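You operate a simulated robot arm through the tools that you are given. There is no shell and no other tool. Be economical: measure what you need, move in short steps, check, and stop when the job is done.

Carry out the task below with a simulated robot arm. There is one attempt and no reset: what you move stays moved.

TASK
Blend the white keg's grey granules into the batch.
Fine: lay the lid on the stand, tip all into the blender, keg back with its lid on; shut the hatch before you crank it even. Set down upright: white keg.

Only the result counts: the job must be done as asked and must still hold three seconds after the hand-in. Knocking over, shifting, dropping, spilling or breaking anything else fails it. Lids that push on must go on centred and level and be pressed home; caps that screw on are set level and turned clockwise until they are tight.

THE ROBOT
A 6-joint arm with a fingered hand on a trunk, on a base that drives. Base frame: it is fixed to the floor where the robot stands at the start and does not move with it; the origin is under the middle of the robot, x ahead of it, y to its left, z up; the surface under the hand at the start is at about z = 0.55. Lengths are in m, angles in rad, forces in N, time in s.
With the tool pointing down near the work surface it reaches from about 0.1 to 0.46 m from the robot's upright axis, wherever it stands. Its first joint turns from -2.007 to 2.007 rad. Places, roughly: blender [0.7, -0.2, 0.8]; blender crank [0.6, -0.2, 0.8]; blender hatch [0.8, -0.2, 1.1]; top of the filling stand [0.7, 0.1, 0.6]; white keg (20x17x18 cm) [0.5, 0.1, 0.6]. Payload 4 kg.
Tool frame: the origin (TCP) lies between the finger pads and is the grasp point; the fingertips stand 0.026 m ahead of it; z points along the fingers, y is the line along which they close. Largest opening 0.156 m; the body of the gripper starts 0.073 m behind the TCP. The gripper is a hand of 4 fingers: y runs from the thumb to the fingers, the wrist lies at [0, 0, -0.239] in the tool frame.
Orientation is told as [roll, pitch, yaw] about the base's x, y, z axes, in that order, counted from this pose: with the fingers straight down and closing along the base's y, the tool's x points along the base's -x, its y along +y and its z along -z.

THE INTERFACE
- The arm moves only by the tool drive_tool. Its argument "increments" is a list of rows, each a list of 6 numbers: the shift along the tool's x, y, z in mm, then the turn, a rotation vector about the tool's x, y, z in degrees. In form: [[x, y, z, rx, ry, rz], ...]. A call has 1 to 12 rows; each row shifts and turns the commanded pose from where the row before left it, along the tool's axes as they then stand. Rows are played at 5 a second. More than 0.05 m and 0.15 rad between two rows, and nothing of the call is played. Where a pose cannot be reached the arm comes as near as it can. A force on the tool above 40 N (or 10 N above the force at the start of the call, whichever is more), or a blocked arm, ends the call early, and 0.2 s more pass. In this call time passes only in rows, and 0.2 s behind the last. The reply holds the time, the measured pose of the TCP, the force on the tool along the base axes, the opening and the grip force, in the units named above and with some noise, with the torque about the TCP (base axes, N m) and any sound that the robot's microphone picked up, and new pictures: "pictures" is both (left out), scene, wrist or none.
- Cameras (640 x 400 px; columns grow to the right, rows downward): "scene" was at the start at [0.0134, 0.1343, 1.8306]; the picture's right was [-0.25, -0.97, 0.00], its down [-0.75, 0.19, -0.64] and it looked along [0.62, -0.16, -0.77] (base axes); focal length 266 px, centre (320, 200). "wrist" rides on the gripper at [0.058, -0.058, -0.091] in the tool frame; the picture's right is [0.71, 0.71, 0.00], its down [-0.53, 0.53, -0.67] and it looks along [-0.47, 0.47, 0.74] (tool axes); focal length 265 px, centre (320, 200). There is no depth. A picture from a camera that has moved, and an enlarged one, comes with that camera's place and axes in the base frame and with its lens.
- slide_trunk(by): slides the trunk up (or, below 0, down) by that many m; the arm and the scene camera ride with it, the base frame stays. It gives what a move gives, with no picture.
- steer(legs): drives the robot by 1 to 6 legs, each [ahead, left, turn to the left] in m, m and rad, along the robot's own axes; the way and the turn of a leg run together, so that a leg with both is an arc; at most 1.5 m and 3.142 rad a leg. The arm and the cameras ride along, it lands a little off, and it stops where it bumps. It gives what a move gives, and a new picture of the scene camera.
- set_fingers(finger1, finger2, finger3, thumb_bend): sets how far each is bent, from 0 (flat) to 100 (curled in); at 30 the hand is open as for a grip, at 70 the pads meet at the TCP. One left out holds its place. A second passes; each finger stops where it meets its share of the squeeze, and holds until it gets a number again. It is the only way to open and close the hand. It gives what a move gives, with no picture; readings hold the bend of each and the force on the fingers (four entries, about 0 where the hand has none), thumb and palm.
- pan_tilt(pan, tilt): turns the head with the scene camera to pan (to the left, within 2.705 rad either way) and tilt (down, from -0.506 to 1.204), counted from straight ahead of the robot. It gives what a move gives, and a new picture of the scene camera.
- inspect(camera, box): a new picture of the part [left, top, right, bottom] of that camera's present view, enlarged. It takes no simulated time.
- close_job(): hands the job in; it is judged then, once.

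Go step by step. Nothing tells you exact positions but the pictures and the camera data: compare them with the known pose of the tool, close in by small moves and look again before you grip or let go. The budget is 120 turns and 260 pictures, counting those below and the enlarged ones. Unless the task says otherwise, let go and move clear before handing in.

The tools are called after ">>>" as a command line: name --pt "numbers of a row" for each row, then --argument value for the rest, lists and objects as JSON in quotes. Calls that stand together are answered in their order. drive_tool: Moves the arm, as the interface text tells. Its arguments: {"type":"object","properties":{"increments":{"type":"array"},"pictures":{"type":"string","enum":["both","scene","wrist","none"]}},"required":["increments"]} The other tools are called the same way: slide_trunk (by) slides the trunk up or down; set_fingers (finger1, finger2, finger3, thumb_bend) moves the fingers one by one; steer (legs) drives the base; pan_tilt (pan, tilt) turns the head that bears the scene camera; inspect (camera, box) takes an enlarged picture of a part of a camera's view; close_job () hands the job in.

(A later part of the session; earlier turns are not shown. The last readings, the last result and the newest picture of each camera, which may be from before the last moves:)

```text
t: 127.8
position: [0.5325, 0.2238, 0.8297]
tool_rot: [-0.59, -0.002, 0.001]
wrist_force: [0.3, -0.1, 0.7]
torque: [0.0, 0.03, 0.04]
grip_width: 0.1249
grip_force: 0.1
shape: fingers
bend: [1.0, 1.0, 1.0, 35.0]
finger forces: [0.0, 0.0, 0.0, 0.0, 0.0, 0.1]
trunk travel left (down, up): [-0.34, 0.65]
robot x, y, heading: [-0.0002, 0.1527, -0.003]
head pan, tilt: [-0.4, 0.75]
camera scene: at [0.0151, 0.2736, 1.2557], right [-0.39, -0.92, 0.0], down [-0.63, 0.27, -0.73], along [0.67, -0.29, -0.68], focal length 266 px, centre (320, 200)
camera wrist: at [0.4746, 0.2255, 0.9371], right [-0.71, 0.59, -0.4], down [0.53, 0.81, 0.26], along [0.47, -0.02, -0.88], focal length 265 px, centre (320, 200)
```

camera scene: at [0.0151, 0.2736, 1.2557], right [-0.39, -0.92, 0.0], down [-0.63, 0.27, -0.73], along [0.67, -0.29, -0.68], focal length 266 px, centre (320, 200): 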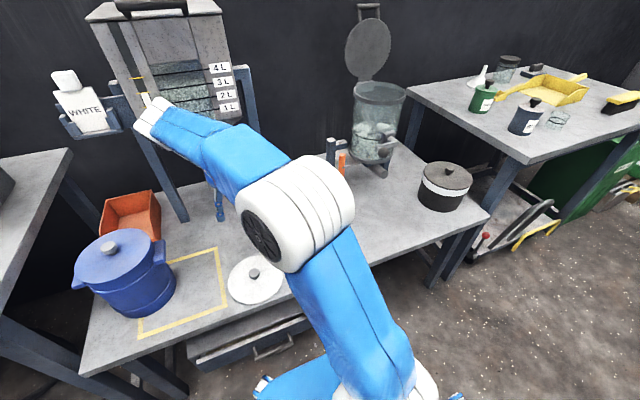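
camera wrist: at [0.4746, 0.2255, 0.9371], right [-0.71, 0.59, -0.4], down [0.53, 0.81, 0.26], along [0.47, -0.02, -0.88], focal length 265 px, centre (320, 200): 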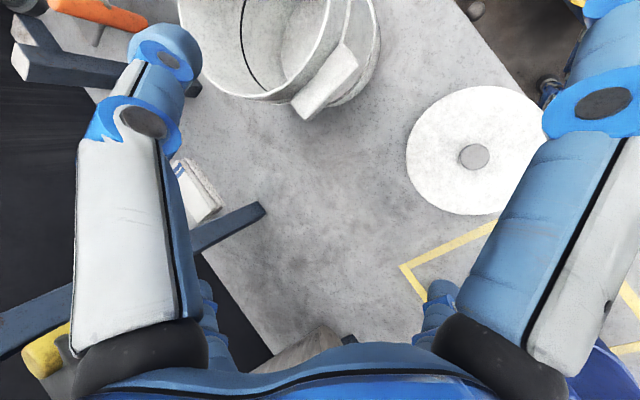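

The keg stands upright and alone. Next I'll turn the tool vertical and go over the lid's knob.

>>> drive_tool --pt "0 0 0 -8 0 0" --pt "0 0 0 -8 0 0" --pt "0 0 0 -8 0 0" --pt "0 0 0 -8 0 0" --pt "0 0 0 -1.8 0 0" --pt "32 26 0 0 0 0" --pt "31 26 0 0 0 0" --pt "0 0 0 0 0 0" --pictures "none"

>>> set_fingers --finger1 48 --finger2 48 --finger3 48 --thumb_bend 48

>>> inspect --camera "wrist" --box '[0, 0, 640, 400]'

>>> inspect --camera "scene" --box '[200, 140, 460, 320]'

```text
t: 129.7
position: [0.4703, 0.2766, 0.8296]
tool_rot: [-0.002, -0.002, 0.0]
wrist_force: [-1.0, 0.0, 0.2]
torque: [-0.02, -0.02, -0.01]
grip_width: 0.1248
grip_force: 0.0
shape: fingers
bend: [1.0, 1.0, 1.0, 35.0]
finger forces: [0.0, 0.0, 0.0, 0.1, 0.0, 0.0]
trunk travel left (down, up): [-0.34, 0.65]
robot x, y, heading: [0.0017, 0.1468, 0.001]
head pan, tilt: [-0.4, 0.75]
```

```text
t: 130.7
position: [0.4707, 0.2768, 0.8292]
tool_rot: [-0.002, -0.002, 0.001]
wrist_force: [-1.1, -0.2, -0.5]
torque: [0.05, -0.02, 0.02]
grip_width: 0.0572
grip_force: 0.1
shape: fingers
bend: [48.0, 48.0, 48.0, 48.0]
finger forces: [0.1, 0.1, 0.0, 0.1, 0.1, 0.0]
trunk travel left (down, up): [-0.34, 0.65]
robot x, y, heading: [0.0014, 0.1529, -0.003]
head pan, tilt: [-0.4, 0.75]
```

```text
1.00 times, centred on (320, 200) of wrist (not enlarged: the box is as wide or as high as the picture)
camera zoom: at [0.4132, 0.2179, 0.9201], right [-0.71, 0.71, 0.0], down [0.53, 0.53, 0.67], along [0.47, 0.47, -0.74], focal length 265 px, centre (320, 200)
```

zoom: 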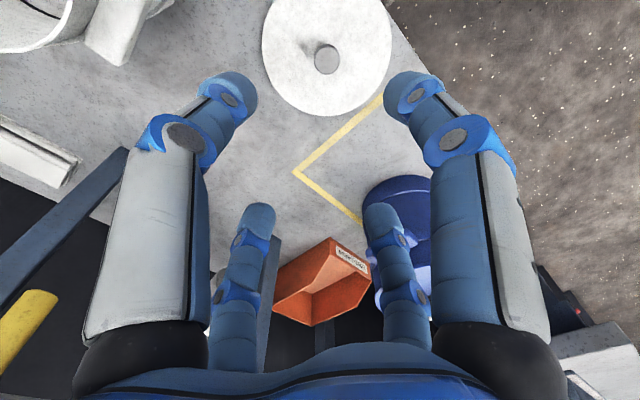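

```text
2.22 times, centred on (330, 230) of scene
camera zoom: at [0.0153, 0.2735, 1.2557], right [-0.39, -0.92, 0.0], down [-0.63, 0.27, -0.73], along [0.67, -0.28, -0.68], focal length 592 px, centre (298, 133)
```

zoom: 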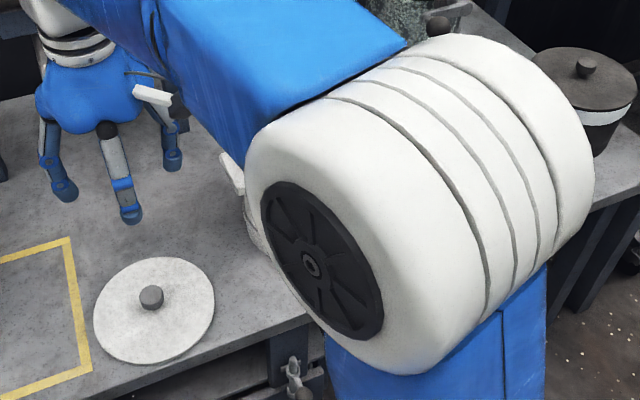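

>>> drive_tool --pt "3 3 0 0 0 0" --pt "0 0 45 0 0 0" --pt "0 0 45 0 0 0" --pt "0 0 45 0 0 0" --pt "0 0 45 0 0 0" --pt "0 0 0 0 0 0" --pictures "both"

```text
t: 132.1
position: [0.466, 0.2776, 0.646]
tool_rot: [-0.001, -0.002, -0.001]
wrist_force: [0.6, 0.4, 0.7]
torque: [-0.03, 0.02, 0.02]
grip_width: 0.0569
grip_force: 0.0
shape: fingers
bend: [48.0, 48.0, 48.0, 48.0]
finger forces: [0.1, 0.0, 0.0, 0.1, 0.0, 0.0]
trunk travel left (down, up): [-0.34, 0.65]
robot x, y, heading: [-0.002, 0.1506, 0.001]
head pan, tilt: [-0.4, 0.75]
camera scene: at [0.0157, 0.2736, 1.2557], right [-0.39, -0.92, 0.0], down [-0.63, 0.27, -0.73], along [0.67, -0.29, -0.68], focal length 266 px, centre (320, 200)
camera wrist: at [0.4085, 0.22, 0.7368], right [-0.71, 0.71, 0.0], down [0.53, 0.53, 0.67], along [0.47, 0.47, -0.74], focal length 265 px, centre (320, 200)
```

scene: 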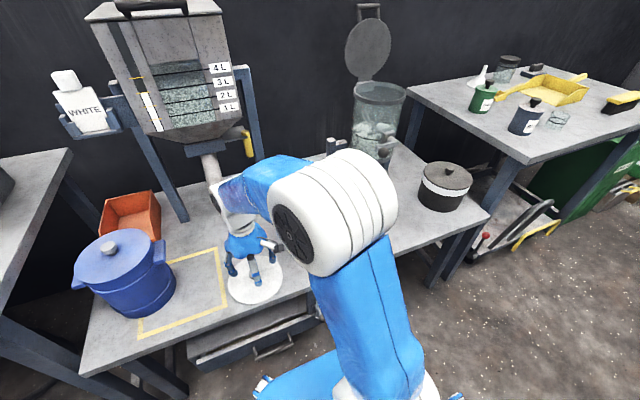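
wrist: 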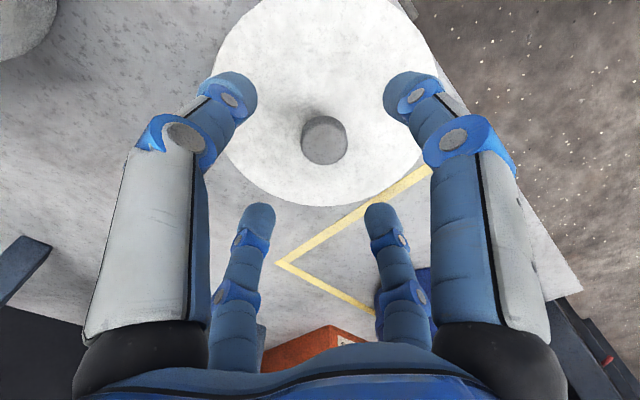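

>>> drive_tool --pt "0 4 20 0 0 0" --pt "0 0 20 0 0 0" --pt "0 0 4 0 0 0" --pt "0 0 0 0 0 0" --pictures "wrist"

```text
t: 133.1
position: [0.4684, 0.2805, 0.6039]
tool_rot: [-0.002, -0.001, -0.001]
wrist_force: [-0.2, 0.0, -0.1]
torque: [-0.04, -0.01, 0.01]
grip_width: 0.057
grip_force: 0.2
shape: fingers
bend: [48.0, 48.0, 48.0, 48.0]
finger forces: [0.1, 0.1, 0.0, 0.0, 0.0, 0.1]
trunk travel left (down, up): [-0.34, 0.65]
robot x, y, heading: [-0.0014, 0.1496, 0.003]
head pan, tilt: [-0.4, 0.75]
camera wrist: at [0.4099, 0.2228, 0.6951], right [-0.71, 0.71, 0.0], down [0.53, 0.53, 0.67], along [0.47, 0.47, -0.74], focal length 265 px, centre (320, 200)
```

wrist: 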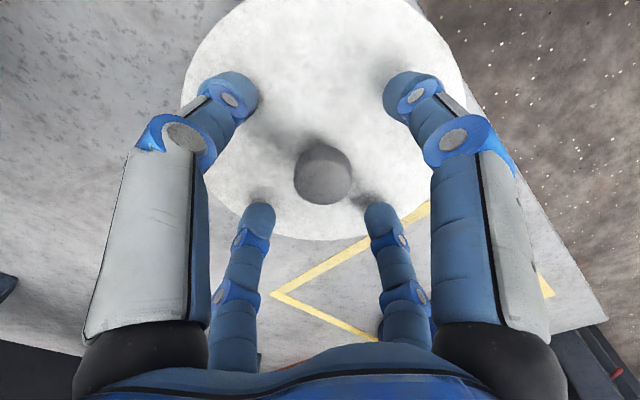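

>>> set_fingers --finger1 70 --finger2 70 --finger3 70 --thumb_bend 70

>>> drive_tool --pt "0 0 -10 0 0 0" --pt "0 0 -20 0 0 0" --pt "0 0 -40 0 0 0" --pt "0 0 -45 0 0 0" --pt "0 0 -45 0 0 0" --pt "0 0 -45 0 0 0" --pt "0 0 -45 0 0 0" --pt "0 0 0 0 0 0" --pictures "both"

```text
t: 134.1
position: [0.4684, 0.2807, 0.6034]
tool_rot: [-0.002, -0.001, 0.001]
wrist_force: [0.1, 0.8, 0.1]
torque: [0.0, 0.01, -0.03]
grip_width: 0.0129
grip_force: 13.4
shape: fingers
bend: [64.0, 63.0, 64.0, 65.0]
finger forces: [6.1, 7.0, 5.9, 0.0, 8.0, 0.0]
trunk travel left (down, up): [-0.34, 0.65]
robot x, y, heading: [-0.0042, 0.1526, -0.002]
head pan, tilt: [-0.4, 0.75]
```

```text
t: 135.8
position: [0.467, 0.2823, 0.8565]
tool_rot: [-0.002, 0.0, -0.001]
wrist_force: [-0.7, 0.3, -0.4]
torque: [-0.01, 0.0, 0.01]
grip_width: 0.0133
grip_force: 13.3
shape: fingers
bend: [64.0, 63.0, 64.0, 65.0]
finger forces: [6.0, 7.0, 6.0, 0.1, 7.9, 0.0]
trunk travel left (down, up): [-0.34, 0.65]
robot x, y, heading: [-0.0023, 0.1506, -0.003]
head pan, tilt: [-0.4, 0.75]
camera scene: at [0.0153, 0.2734, 1.2557], right [-0.39, -0.92, 0.0], down [-0.63, 0.27, -0.73], along [0.67, -0.28, -0.68], focal length 266 px, centre (320, 200)
camera wrist: at [0.4094, 0.224, 0.9474], right [-0.71, 0.71, 0.0], down [0.53, 0.53, 0.67], along [0.47, 0.47, -0.74], focal length 265 px, centre (320, 200)
```

scene: 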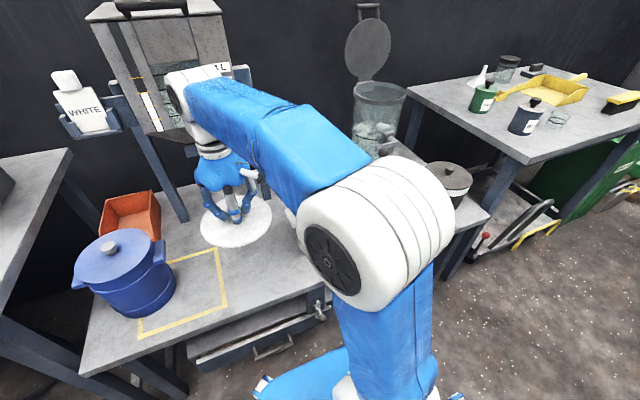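
wrist: 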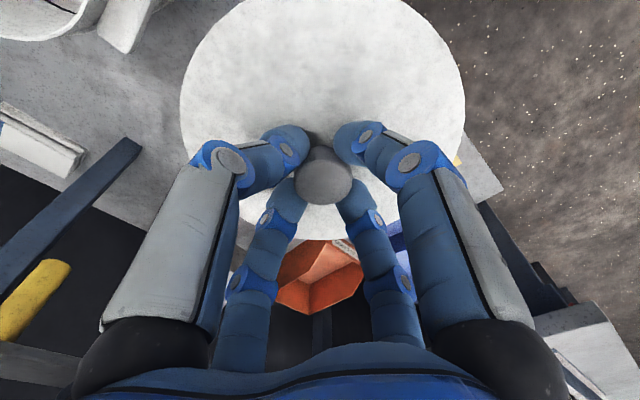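

The lid is held. I'll fix the keg's position precisely from this view before moving.

>>> inspect --camera "wrist" --box '[0, 0, 190, 119]'

```text
3.36 times, centred on (95, 60) of wrist
camera zoom: at [0.4094, 0.224, 0.9474], right [-0.71, 0.71, 0.0], down [0.53, 0.53, 0.67], along [0.47, 0.47, -0.74], focal length 892 px, centre (1076, 672)
```

zoom: 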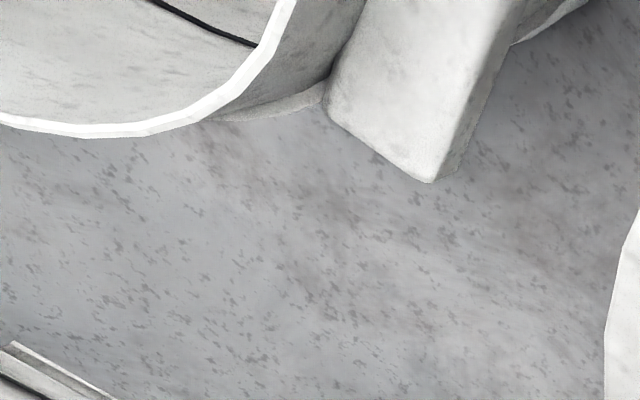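

I'd like a fuller view of the keg beside the lid, so I'll move the hand back and up.

>>> drive_tool --pt "28 -5 -25 0 0 0" --pt "28 -5 -25 0 0 0" --pt "28 -5 -25 0 0 0" --pt "29 -4 -25 0 0 0" --pt "0 0 0 0 0 0" --pictures "wrist"

>>> inspect --camera "wrist" --box '[0, 0, 190, 119]'

```text
t: 137.1
position: [0.3556, 0.2638, 0.9571]
tool_rot: [-0.001, -0.001, -0.002]
wrist_force: [-0.6, 0.0, -0.8]
torque: [0.02, -0.01, 0.01]
grip_width: 0.0133
grip_force: 13.5
shape: fingers
bend: [64.0, 63.0, 64.0, 65.0]
finger forces: [6.0, 6.9, 5.9, 0.1, 8.0, 0.0]
trunk travel left (down, up): [-0.34, 0.65]
robot x, y, heading: [-0.0004, 0.1556, 0.003]
head pan, tilt: [-0.4, 0.75]
camera wrist: at [0.2969, 0.2054, 1.0469], right [-0.71, 0.71, 0.0], down [0.53, 0.53, 0.67], along [0.47, 0.47, -0.74], focal length 265 px, centre (320, 200)
```

wrist: 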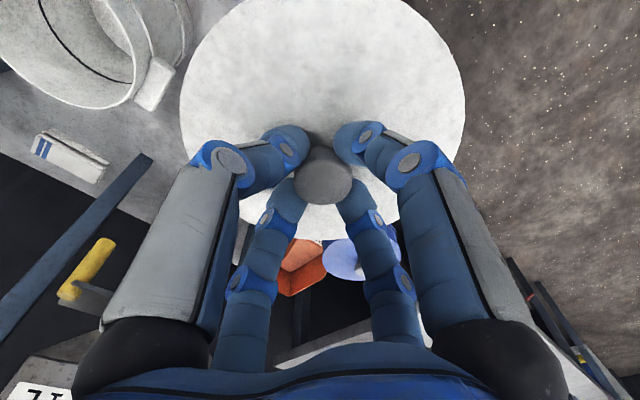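

```text
3.36 times, centred on (95, 60) of wrist
camera zoom: at [0.2969, 0.2054, 1.0469], right [-0.71, 0.71, 0.0], down [0.53, 0.53, 0.67], along [0.47, 0.47, -0.74], focal length 892 px, centre (1076, 672)
```

zoom: 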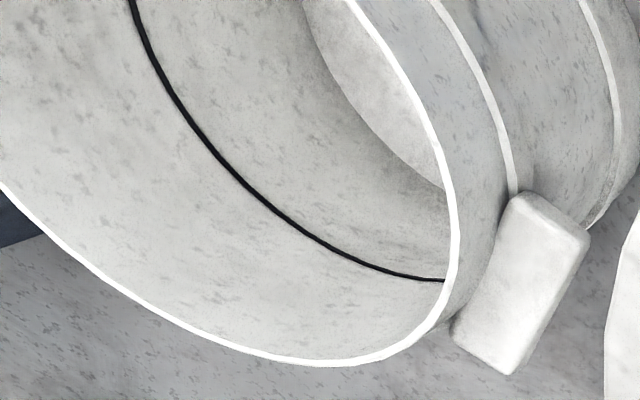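

The rim fit gives keg centre (0.5335, 0.052), level, with rim radius 0.075. I'll carry the lid over it.

>>> drive_tool --pt "-25.4 -30.3 0 0 0 0" --pt "-25.4 -30.3 0 0 0 0" --pt "-25.4 -30.3 0 0 0 0" --pt "-25.4 -30.3 0 0 0 0" --pt "-25.4 -30.3 0 0 0 0" --pt "-25.4 -30.3 0 0 0 0" --pt "-25.5 -30 0 0 0 0" --pt "0 0 40 0 0 0" --pt "0 0 40 0 0 0" --pt "0 0 40 0 0 0" --pt "0 0 0 0 0 0" --pictures "both"

```text
t: 139.4
position: [0.5327, 0.0515, 0.8345]
tool_rot: [-0.001, -0.004, -0.002]
wrist_force: [-0.6, -0.8, -0.6]
torque: [-0.04, 0.03, -0.03]
grip_width: 0.0129
grip_force: 12.9
shape: fingers
bend: [64.0, 63.0, 64.0, 65.0]
finger forces: [5.7, 7.0, 5.9, 0.0, 7.7, 0.0]
trunk travel left (down, up): [-0.34, 0.65]
robot x, y, heading: [-0.0016, 0.1537, 0.001]
head pan, tilt: [-0.4, 0.75]
camera scene: at [0.0151, 0.2735, 1.2557], right [-0.39, -0.92, 0.0], down [-0.63, 0.27, -0.73], along [0.67, -0.29, -0.68], focal length 266 px, centre (320, 200)
camera wrist: at [0.4744, -0.0061, 0.9255], right [-0.71, 0.71, 0.0], down [0.52, 0.53, 0.67], along [0.47, 0.47, -0.74], focal length 265 px, centre (320, 200)
```

scene: 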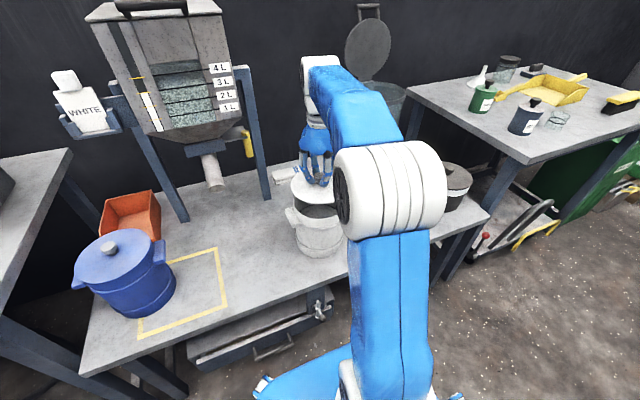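
wrist: 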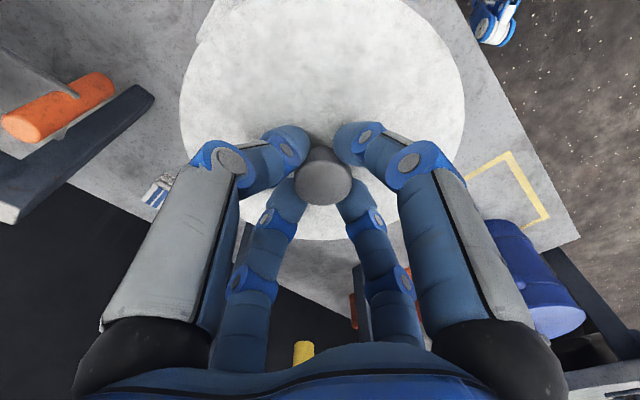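

Good alignment. I'll lower toward the rim and check from the scene view.

>>> drive_tool --pt "-1 0 20 0 0 0" --pt "0 0 15 0 0 0" --pt "0 0 8 0 0 0" --pt "0 0 0 0 0 0" --pictures "wrist"

>>> inspect --camera "scene" --box '[270, 130, 370, 270]'

```text
t: 140.4
position: [0.5344, 0.0519, 0.7926]
tool_rot: [-0.001, -0.001, 0.001]
wrist_force: [0.0, 0.1, -0.8]
torque: [0.0, -0.01, -0.02]
grip_width: 0.0128
grip_force: 13.3
shape: fingers
bend: [64.0, 63.0, 64.0, 65.0]
finger forces: [5.8, 7.0, 6.0, 0.1, 7.7, 0.0]
trunk travel left (down, up): [-0.34, 0.65]
robot x, y, heading: [0.0009, 0.1532, 0.003]
head pan, tilt: [-0.4, 0.75]
camera wrist: at [0.4763, -0.0071, 0.8829], right [-0.71, 0.71, 0.0], down [0.53, 0.53, 0.67], along [0.47, 0.47, -0.74], focal length 265 px, centre (320, 200)
```

wrist: 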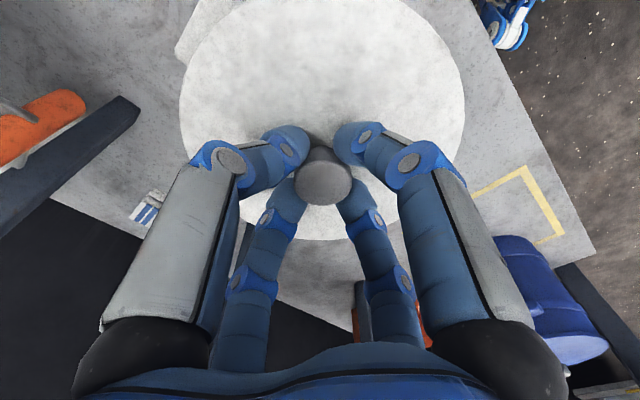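

```text
2.86 times, centred on (320, 200) of scene
camera zoom: at [0.0154, 0.2734, 1.2557], right [-0.39, -0.92, 0.0], down [-0.63, 0.27, -0.73], along [0.67, -0.28, -0.68], focal length 762 px, centre (320, 200)
```

zoom: 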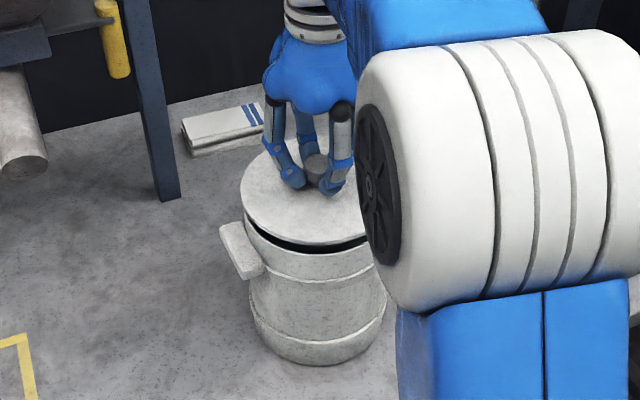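

>>> drive_tool --pt "0 0 4 0 0 0" --pt "0 0 3 0 0 0" --pt "0 0 3 0 0 0" --pt "0 0 0 0 0 0" --pictures "none"

>>> drive_tool --pt "0 0 3 0 0 0" --pt "0 0 0 0 0 0" --pictures "none"

>>> drive_tool --pt "0 0 3 0 0 0" --pt "0 0 0 0 0 0" --pictures "none"

>>> inspect --camera "scene" --box '[270, 150, 350, 250]'

```text
t: 141.4
position: [0.5334, 0.0527, 0.7817]
tool_rot: [-0.002, -0.001, -0.001]
wrist_force: [0.7, 0.2, -1.0]
torque: [-0.01, -0.01, 0.01]
grip_width: 0.0129
grip_force: 13.1
shape: fingers
bend: [64.0, 63.0, 64.0, 65.0]
finger forces: [5.8, 7.0, 6.0, 0.0, 7.7, 0.0]
trunk travel left (down, up): [-0.34, 0.65]
robot x, y, heading: [0.0005, 0.1526, 0.005]
head pan, tilt: [-0.4, 0.75]
```

```text
t: 142.1
position: [0.5337, 0.0529, 0.7785]
tool_rot: [-0.002, -0.004, -0.001]
wrist_force: [0.0, -0.3, -0.2]
torque: [-0.01, 0.0, -0.04]
grip_width: 0.0129
grip_force: 13.3
shape: fingers
bend: [64.0, 63.0, 64.0, 65.0]
finger forces: [5.8, 7.0, 6.0, 0.1, 7.7, 0.0]
trunk travel left (down, up): [-0.34, 0.65]
robot x, y, heading: [0.0017, 0.1503, -0.001]
head pan, tilt: [-0.4, 0.75]
```

```text
t: 142.7
position: [0.5335, 0.0522, 0.7761]
tool_rot: [-0.002, -0.003, -0.001]
wrist_force: [-0.5, 0.0, 1.3]
torque: [0.04, 0.02, -0.01]
grip_width: 0.0126
grip_force: 13.7
shape: fingers
bend: [64.0, 63.0, 64.0, 65.0]
finger forces: [6.0, 7.2, 6.1, 0.0, 7.7, 0.1]
trunk travel left (down, up): [-0.34, 0.65]
robot x, y, heading: [0.0017, 0.1509, 0.001]
head pan, tilt: [-0.4, 0.75]
```

```text
4.00 times, centred on (310, 200) of scene
camera zoom: at [0.0153, 0.2735, 1.2558], right [-0.39, -0.92, 0.0], down [-0.63, 0.27, -0.73], along [0.67, -0.28, -0.68], focal length 1066 px, centre (360, 200)
```

zoom: 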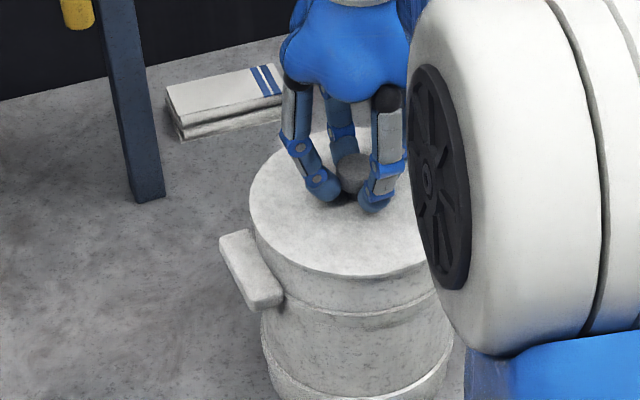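

The lid is seated on the rim. Now I'll press it home.

>>> drive_tool --pt "0 0 2 0 0 0" --pt "0 0 2 0 0 0" --pt "0 0 2 0 0 0" --pt "0 0 2 0 0 0" --pt "0 0 0 0 0 0" --pictures "none"

>>> drive_tool --pt "0 0 2 0 0 0" --pt "0 0 2 0 0 0" --pt "0 0 0 0 0 0" --pictures "none"

>>> inspect --camera "scene" --box '[270, 150, 350, 250]'

```text
t: 143.8
position: [0.5331, 0.052, 0.7664]
tool_rot: [0.002, 0.001, 0.0]
wrist_force: [-2.1, 1.4, 9.5]
torque: [0.2, -0.03, -0.01]
grip_width: 0.0093
grip_force: 19.5
shape: fingers
bend: [65.0, 64.0, 64.0, 66.0]
finger forces: [4.4, 18.0, 10.2, 0.1, 7.1, 0.1]
trunk travel left (down, up): [-0.34, 0.65]
robot x, y, heading: [0.0002, 0.1515, -0.005]
head pan, tilt: [-0.4, 0.75]
```

```text
t: 144.7
position: [0.5325, 0.0523, 0.7678]
tool_rot: [-0.001, -0.006, 0.001]
wrist_force: [-3.5, 0.8, 25.2]
torque: [0.39, 0.05, -0.06]
grip_width: 0.0096
grip_force: 28.1
shape: fingers
bend: [65.0, 64.0, 64.0, 66.0]
finger forces: [8.8, 25.5, 12.2, 0.0, 8.3, 0.0]
trunk travel left (down, up): [-0.34, 0.65]
robot x, y, heading: [-0.0021, 0.1519, -0.001]
head pan, tilt: [-0.4, 0.75]
```

```text
4.00 times, centred on (310, 200) of scene
camera zoom: at [0.0128, 0.274, 1.2559], right [-0.39, -0.92, 0.0], down [-0.63, 0.27, -0.73], along [0.68, -0.29, -0.68], focal length 1066 px, centre (360, 200)
```

zoom: 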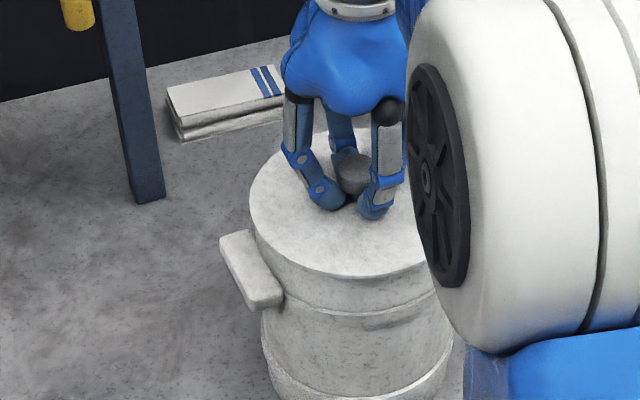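

>>> drive_tool --pt "0 0 -6 0 0 0" --pt "0 0 -4 0 0 0" --pictures "none"

>>> set_fingers --finger1 48 --finger2 48 --finger3 48 --thumb_bend 48

>>> drive_tool --pt "0 0 -20 0 0 0" --pt "0 0 -30 0 0 0" --pt "0 0 0 0 0 0" --pictures "wrist"

>>> set_fingers --finger1 72 --finger2 72 --finger3 72 --thumb_bend 72

>>> inspect --camera "scene" --box '[270, 130, 370, 270]'

```text
t: 145.2
position: [0.5333, 0.0516, 0.7721]
tool_rot: [-0.002, 0.002, 0.0]
wrist_force: [-0.4, 0.1, 0.0]
torque: [0.03, 0.01, 0.0]
grip_width: 0.0094
grip_force: 15.0
shape: fingers
bend: [65.0, 64.0, 64.0, 66.0]
finger forces: [4.2, 11.2, 7.7, 0.0, 6.5, 0.0]
trunk travel left (down, up): [-0.34, 0.65]
robot x, y, heading: [-0.0014, 0.1535, -0.005]
head pan, tilt: [-0.4, 0.75]
```

```text
t: 146.2
position: [0.5345, 0.0527, 0.7739]
tool_rot: [-0.001, -0.003, -0.001]
wrist_force: [-0.4, 0.5, -0.1]
torque: [-0.02, -0.03, 0.01]
grip_width: 0.056
grip_force: 0.0
shape: fingers
bend: [48.0, 48.0, 48.0, 48.0]
finger forces: [0.0, 0.0, 0.0, 0.0, 0.1, 0.0]
trunk travel left (down, up): [-0.34, 0.65]
robot x, y, heading: [0.0004, 0.1498, 0.003]
head pan, tilt: [-0.4, 0.75]
```

```text
t: 147.1
position: [0.5341, 0.0522, 0.8242]
tool_rot: [-0.002, -0.003, 0.001]
wrist_force: [-0.4, 1.0, 0.2]
torque: [0.03, 0.01, 0.0]
grip_width: 0.0562
grip_force: 0.0
shape: fingers
bend: [48.0, 48.0, 48.0, 48.0]
finger forces: [0.0, 0.0, 0.1, 0.0, 0.0, 0.0]
trunk travel left (down, up): [-0.34, 0.65]
robot x, y, heading: [0.0028, 0.1546, 0.002]
head pan, tilt: [-0.4, 0.75]
camera wrist: at [0.4759, -0.0068, 0.9142], right [-0.71, 0.71, 0.0], down [0.53, 0.53, 0.67], along [0.47, 0.47, -0.74], focal length 265 px, centre (320, 200)
```

wrist: 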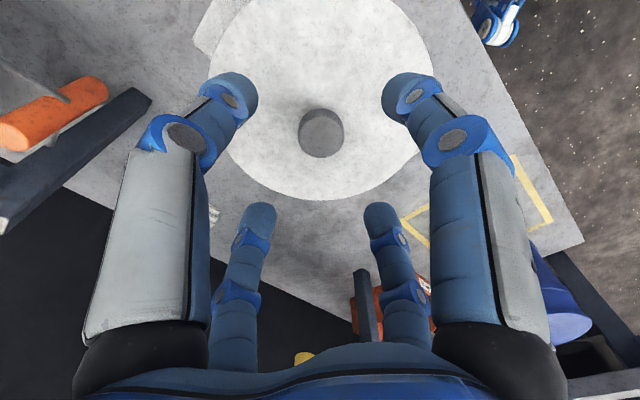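

```text
t: 148.1
position: [0.5334, 0.0514, 0.8237]
tool_rot: [-0.002, -0.002, 0.0]
wrist_force: [-0.2, -0.4, 0.3]
torque: [0.02, 0.02, -0.03]
grip_width: 0.0
grip_force: 0.1
shape: fingers
bend: [69.0, 71.0, 69.0, 69.0]
finger forces: [0.1, 0.2, 0.0, 0.1, 0.0, 0.0]
trunk travel left (down, up): [-0.34, 0.65]
robot x, y, heading: [-0.0003, 0.1535, -0.0]
head pan, tilt: [-0.4, 0.75]
```

```text
2.86 times, centred on (320, 200) of scene
camera zoom: at [0.0153, 0.2735, 1.2557], right [-0.39, -0.92, 0.0], down [-0.63, 0.27, -0.73], along [0.67, -0.28, -0.68], focal length 762 px, centre (320, 200)
```

zoom: 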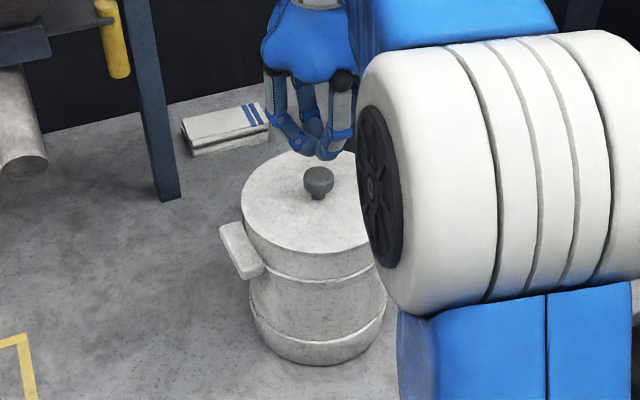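

>>> drive_tool --pt "0 0 20 0 0 0" --pt "0 0 10 0 0 0" --pt "0 0 5 0 0 0" --pt "0 0 3 0 0 0" --pt "0 0 3 0 0 0" --pt "0 0 3 0 0 0" --pt "0 0 3 0 0 0" --pt "0 0 3 0 0 0" --pt "0 0 3 0 0 0" --pt "0 0 3 0 0 0" --pt "0 0 3 0 0 0" --pictures "scene"

```text
t: 149.3
position: [0.535, 0.053, 0.7904]
tool_rot: [-0.007, -0.019, 0.0]
wrist_force: [-1.3, 0.2, 17.2]
torque: [-0.01, 0.11, 0.02]
grip_width: 0.0
grip_force: 11.1
shape: fingers
bend: [72.0, 72.0, 71.0, 71.0]
finger forces: [0.0, 9.8, 0.0, 0.0, 12.0, 0.1]
trunk travel left (down, up): [-0.34, 0.65]
robot x, y, heading: [-0.0009, 0.1557, 0.0]
head pan, tilt: [-0.4, 0.75]
stopped in row 6: the force on the tool passed its limit at 43 N (the readings are from after the stop); the commanded pose is now the measured one
camera scene: at [0.0139, 0.2738, 1.2556], right [-0.39, -0.92, 0.0], down [-0.63, 0.27, -0.73], along [0.67, -0.29, -0.68], focal length 266 px, centre (320, 200)
```

scene: 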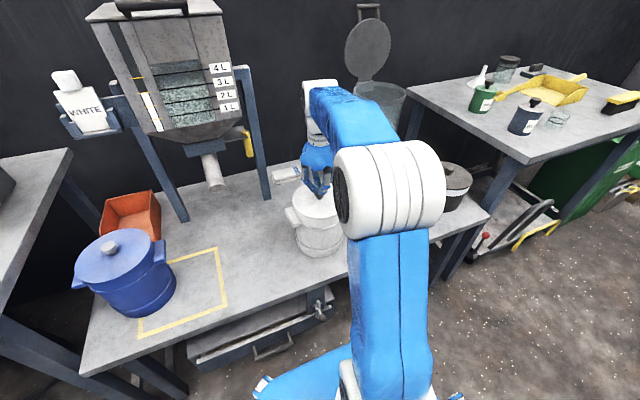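

The lid took 43 N on the knob's centre. I'll rise and inspect the keg.

>>> drive_tool --pt "0 0 -30 0 0 0" --pt "0 0 -45 0 0 0" --pt "0 0 -45 0 0 0" --pt "0 45 0 0 0 0" --pt "0 45 0 0 0 0" --pt "0 45 0 0 0 0" --pt "20 40 0 0 0 0" --pt "0 0 0 0 0 0" --pictures "wrist"

>>> inspect --camera "wrist" --box '[0, 0, 220, 138]'

>>> pan_tilt --pan -0.6 --tilt 0.75

```text
t: 151.1
position: [0.5109, 0.2283, 0.9083]
tool_rot: [-0.005, -0.014, 0.0]
wrist_force: [-1.1, -1.0, -0.7]
torque: [-0.06, -0.05, 0.02]
grip_width: 0.0001
grip_force: 0.0
shape: fingers
bend: [71.0, 71.0, 71.0, 71.0]
finger forces: [0.1, 0.0, 0.0, 0.1, 0.0, 0.0]
trunk travel left (down, up): [-0.34, 0.65]
robot x, y, heading: [-0.0039, 0.152, -0.001]
head pan, tilt: [-0.4, 0.75]
camera wrist: at [0.4528, 0.1696, 0.9989], right [-0.71, 0.71, -0.01], down [0.52, 0.53, 0.67], along [0.48, 0.47, -0.74], focal length 265 px, centre (320, 200)
```

wrist: 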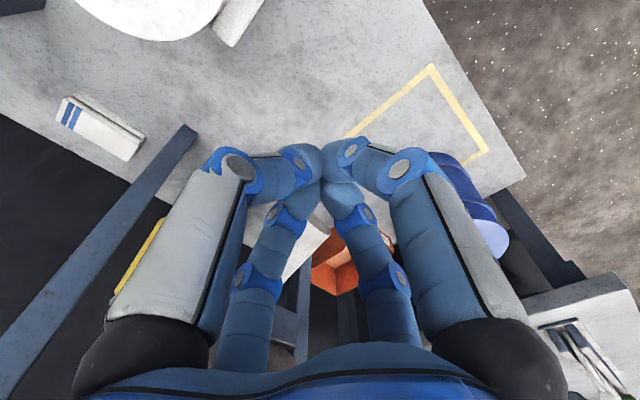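

```text
2.90 times, centred on (110, 69) of wrist
camera zoom: at [0.4528, 0.1696, 0.9989], right [-0.71, 0.71, -0.01], down [0.52, 0.53, 0.67], along [0.48, 0.47, -0.74], focal length 769 px, centre (929, 580)
```

zoom: 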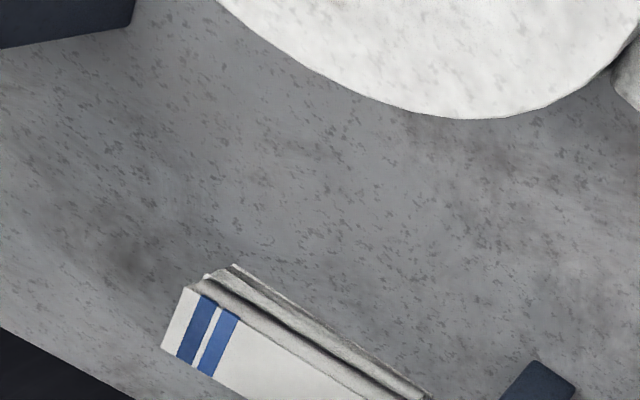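

```text
t: 151.9
position: [0.5121, 0.2267, 0.9094]
tool_rot: [-0.005, -0.014, 0.0]
wrist_force: [-0.2, 0.1, 0.2]
torque: [0.05, 0.0, -0.01]
grip_width: 0.0
grip_force: 0.0
shape: fingers
bend: [71.0, 71.0, 71.0, 71.0]
finger forces: [0.0, 0.0, 0.1, 0.0, 0.0, 0.1]
trunk travel left (down, up): [-0.34, 0.65]
robot x, y, heading: [-0.004, 0.1538, -0.001]
head pan, tilt: [-0.6, 0.75]
camera scene: at [0.0072, 0.259, 1.2557], right [-0.56, -0.83, 0.0], down [-0.56, 0.39, -0.73], along [0.6, -0.41, -0.68], focal length 266 px, centre (320, 200)
```

scene: 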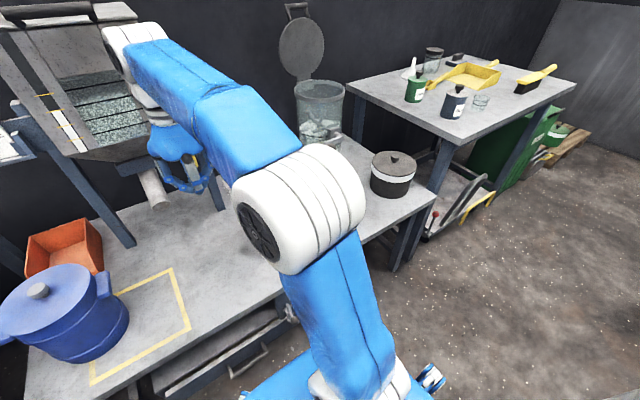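

The keg is done. Now the hatch: I'll raise the trunk, drive right in front of the blender and take a good look at the hatch and handle.

>>> slide_trunk --by 0.25

>>> steer --legs '[[0, -0.35, 0]]'

>>> pan_tilt --pan -0.3 --tilt 0.6

>>> inspect --camera "scene" --box '[200, 100, 420, 260]'

```text
t: 154.4
position: [0.5119, 0.2259, 1.159]
tool_rot: [-0.004, -0.014, 0.001]
wrist_force: [-0.6, -0.1, 0.2]
torque: [0.01, 0.02, 0.02]
grip_width: 0.0001
grip_force: 0.0
shape: fingers
bend: [71.0, 71.0, 71.0, 71.0]
finger forces: [0.1, 0.1, 0.0, 0.0, 0.0, 0.1]
trunk travel left (down, up): [-0.59, 0.4]
robot x, y, heading: [0.0006, 0.1546, -0.0]
head pan, tilt: [-0.6, 0.75]
```

```text
t: 159.5
position: [0.5124, -0.1232, 1.1581]
tool_rot: [-0.007, -0.011, 0.001]
wrist_force: [-0.2, -0.3, 0.2]
torque: [0.01, 0.01, -0.01]
grip_width: 0.0
grip_force: 0.1
shape: fingers
bend: [71.0, 71.0, 71.0, 71.0]
finger forces: [0.0, 0.1, 0.0, 0.1, 0.0, 0.0]
trunk travel left (down, up): [-0.59, 0.4]
robot x, y, heading: [-0.0008, -0.2017, 0.0]
head pan, tilt: [-0.6, 0.75]
camera scene: at [0.0077, -0.0943, 1.5057], right [-0.56, -0.83, 0.0], down [-0.56, 0.38, -0.73], along [0.6, -0.41, -0.68], focal length 266 px, centre (320, 200)
```

scene: 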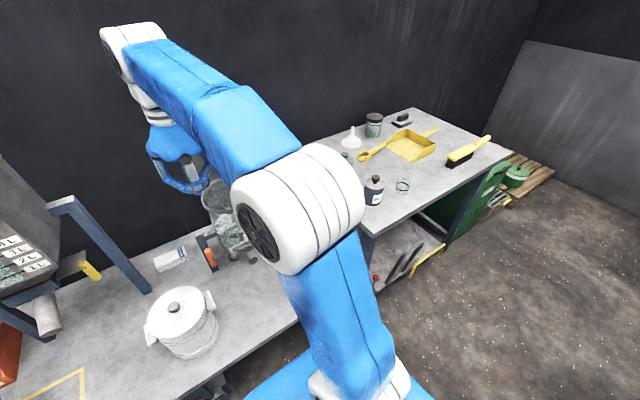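

```text
t: 160.3
position: [0.5123, -0.1224, 1.1585]
tool_rot: [-0.003, -0.012, 0.002]
wrist_force: [-0.1, 0.6, -0.7]
torque: [-0.01, 0.01, 0.01]
grip_width: 0.0
grip_force: 0.1
shape: fingers
bend: [71.0, 71.0, 71.0, 71.0]
finger forces: [0.0, 0.0, 0.1, 0.0, 0.1, 0.0]
trunk travel left (down, up): [-0.59, 0.4]
robot x, y, heading: [0.0008, -0.1991, 0.001]
head pan, tilt: [-0.3, 0.6]
camera scene: at [0.0234, -0.0738, 1.5186], right [-0.29, -0.96, 0.0], down [-0.54, 0.17, -0.82], along [0.79, -0.24, -0.57], focal length 266 px, centre (320, 200)
```

scene: 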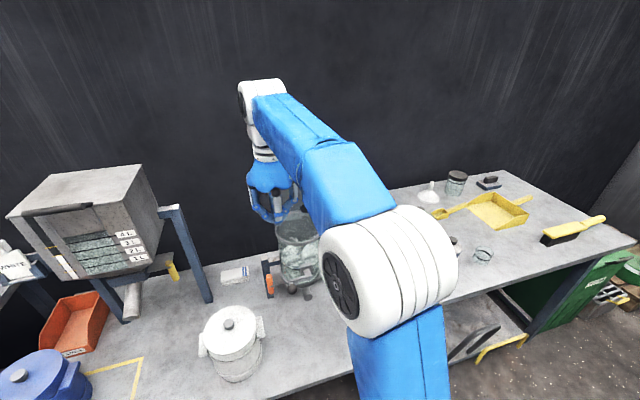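

```text
2.50 times, centred on (310, 180) of scene
camera zoom: at [0.0234, -0.0738, 1.5186], right [-0.29, -0.96, 0.0], down [-0.54, 0.17, -0.82], along [0.79, -0.24, -0.57], focal length 666 px, centre (345, 250)
```

zoom: 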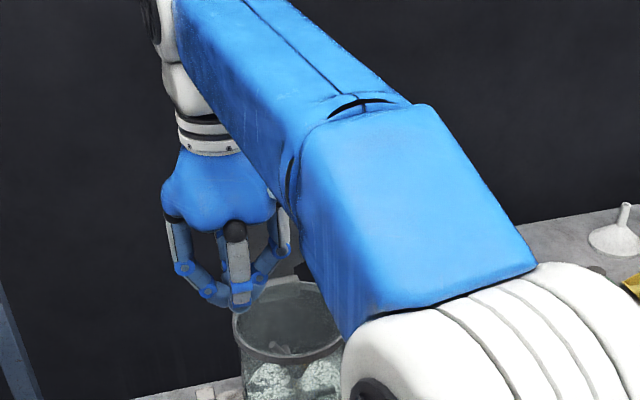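

The keg stands upright with its lid on. Now I'll swing the hand up to horizontal (pointing +x), keeping the wrist in place, so the wrist camera sees the hatch.

>>> drive_tool --pt "-33.9 0 -2.4 0 -8.18 0" --pt "-33.9 0 -2.4 0 -8.18 0" --pt "-33.9 0 -2.4 0 -8.18 0" --pt "-33.9 0 -2.4 0 -8.18 0" --pt "-33.9 0 -2.4 0 -8.18 0" --pt "-33.9 0 -2.4 0 -8.18 0" --pt "-33.9 0 -2.4 0 -8.18 0" --pt "-33.9 0 -2.4 0 -8.18 0" --pt "-33.9 0 -2.4 0 -8.18 0" --pt "-33.9 0 -2.4 0 -8.18 0" --pt "-33.9 0 -2.4 0 -8.18 0" --pt "0 0 0 0 0 0" --pictures "both"

```text
t: 162.9
position: [0.7481, -0.1216, 1.3998]
tool_rot: [-2.822, -1.556, 2.825]
wrist_force: [0.5, -1.4, 0.5]
torque: [-0.01, 0.03, 0.02]
grip_width: 0.0001
grip_force: 0.0
shape: fingers
bend: [71.0, 71.0, 71.0, 71.0]
finger forces: [0.0, 0.0, 0.1, 0.0, 0.0, 0.1]
trunk travel left (down, up): [-0.59, 0.4]
robot x, y, heading: [-0.0013, -0.1975, 0.003]
head pan, tilt: [-0.3, 0.6]
camera scene: at [0.023, -0.0735, 1.5186], right [-0.29, -0.96, 0.0], down [-0.54, 0.17, -0.83], along [0.79, -0.24, -0.56], focal length 266 px, centre (320, 200)
camera wrist: at [0.658, -0.1808, 1.34], right [0.01, 0.7, -0.71], down [-0.68, 0.53, 0.51], along [0.74, 0.48, 0.48], focal length 265 px, centre (320, 200)
```

scene: 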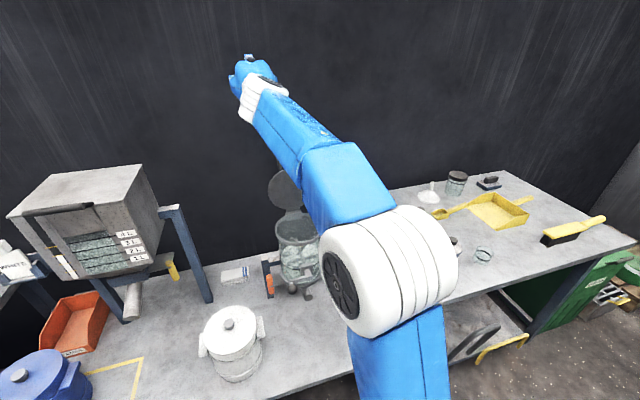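
wrist: 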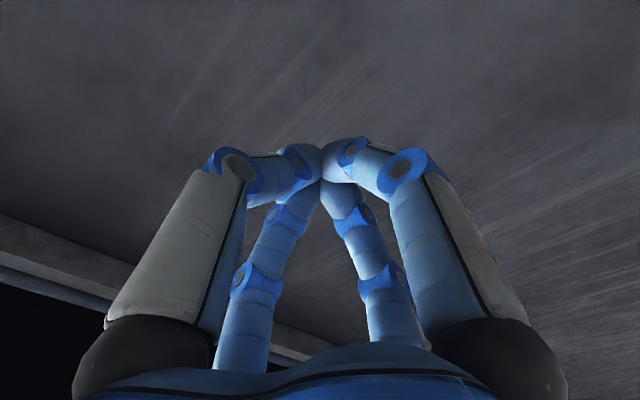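

>>> inspect --camera "scene" --box '[220, 130, 360, 300]'

>>> inspect --camera "scene" --box '[190, 290, 280, 390]'

```text
2.35 times, centred on (290, 215) of scene
camera zoom: at [0.023, -0.0735, 1.5186], right [-0.29, -0.96, 0.0], down [-0.54, 0.17, -0.83], along [0.79, -0.24, -0.56], focal length 627 px, centre (391, 165)
```

zoom: 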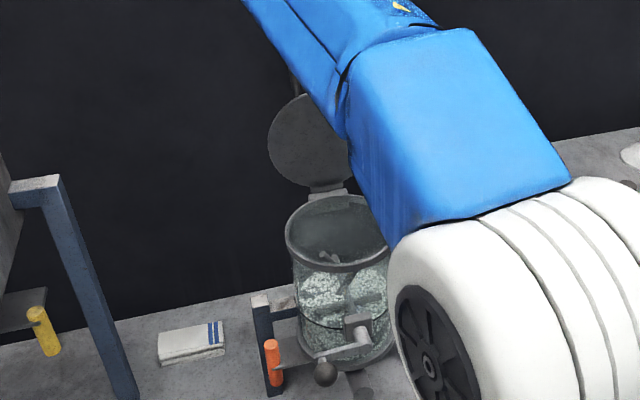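

```text
4.00 times, centred on (235, 340) of scene
camera zoom: at [0.023, -0.0735, 1.5186], right [-0.29, -0.96, 0.0], down [-0.54, 0.17, -0.83], along [0.79, -0.24, -0.56], focal length 1066 px, centre (660, -360)
```

zoom: 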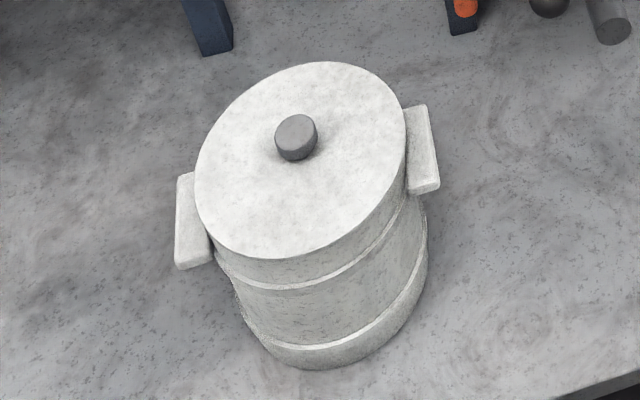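

The keg and lid look right. The forearm hides the hatch handle, so I'll move the hand left to expose it, and curl fingers 1 and 3 while opening the thumb and finger2 for a lateral pinch.

>>> drive_tool --pt "0 45 -20 0 0 0" --pt "0 45 -20 0 0 0" --pt "0 45 -20 0 0 0" --pt "0 45 -20 0 0 0" --pt "0 0 0 0 0 0" --pictures "none"

>>> set_fingers --finger1 100 --finger2 30 --finger3 100 --thumb_bend 30

>>> pan_tilt --pan -0.3 --tilt 0.5

>>> inspect --camera "scene" --box '[230, 120, 350, 260]'

```text
t: 164.1
position: [0.6653, 0.0572, 1.3964]
tool_rot: [-2.853, -1.556, 2.852]
wrist_force: [0.9, 0.0, -0.1]
torque: [-0.01, -0.01, 0.03]
grip_width: 0.0001
grip_force: 0.2
shape: fingers
bend: [71.0, 71.0, 71.0, 71.0]
finger forces: [0.1, 0.1, 0.0, 0.1, 0.1, 0.1]
trunk travel left (down, up): [-0.59, 0.4]
robot x, y, heading: [0.0018, -0.1977, 0.005]
head pan, tilt: [-0.3, 0.6]
```

```text
t: 165.1
position: [0.6668, 0.0595, 1.3963]
tool_rot: [-2.797, -1.555, 2.801]
wrist_force: [-0.7, 0.3, 0.4]
torque: [0.0, -0.03, -0.02]
grip_width: 0.0713
grip_force: 0.1
shape: fingers
bend: [76.0, 30.0, 76.0, 30.0]
finger forces: [0.1, 0.0, 0.0, 0.1, 0.0, 0.1]
trunk travel left (down, up): [-0.59, 0.4]
robot x, y, heading: [-0.0027, -0.2025, 0.003]
head pan, tilt: [-0.3, 0.6]
```

```text
t: 165.8
position: [0.6661, 0.0577, 1.396]
tool_rot: [-2.802, -1.556, 2.807]
wrist_force: [0.4, 0.1, 0.0]
torque: [0.02, -0.02, 0.0]
grip_width: 0.0716
grip_force: 0.1
shape: fingers
bend: [78.0, 30.0, 78.0, 30.0]
finger forces: [0.0, 0.0, 0.0, 0.1, 0.0, 0.0]
trunk travel left (down, up): [-0.59, 0.4]
robot x, y, heading: [0.0017, -0.199, 0.002]
head pan, tilt: [-0.3, 0.499]
camera scene: at [0.0259, -0.0744, 1.5277], right [-0.29, -0.96, 0.0], down [-0.46, 0.14, -0.88], along [0.84, -0.26, -0.48], focal length 266 px, centre (320, 200)
```

scene: 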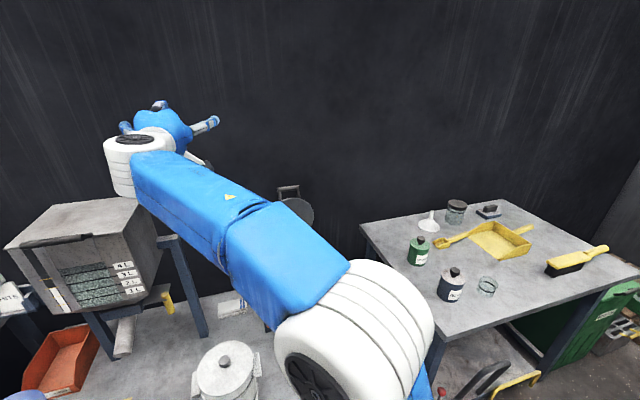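

```text
2.86 times, centred on (290, 190) of scene
camera zoom: at [0.0259, -0.0744, 1.5277], right [-0.29, -0.96, 0.0], down [-0.46, 0.14, -0.88], along [0.84, -0.26, -0.48], focal length 762 px, centre (406, 229)
```

zoom: 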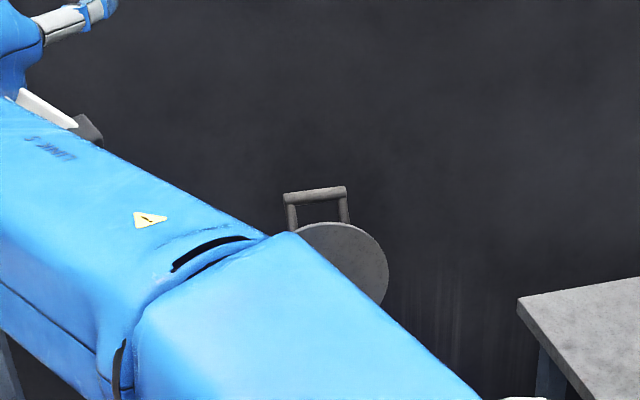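

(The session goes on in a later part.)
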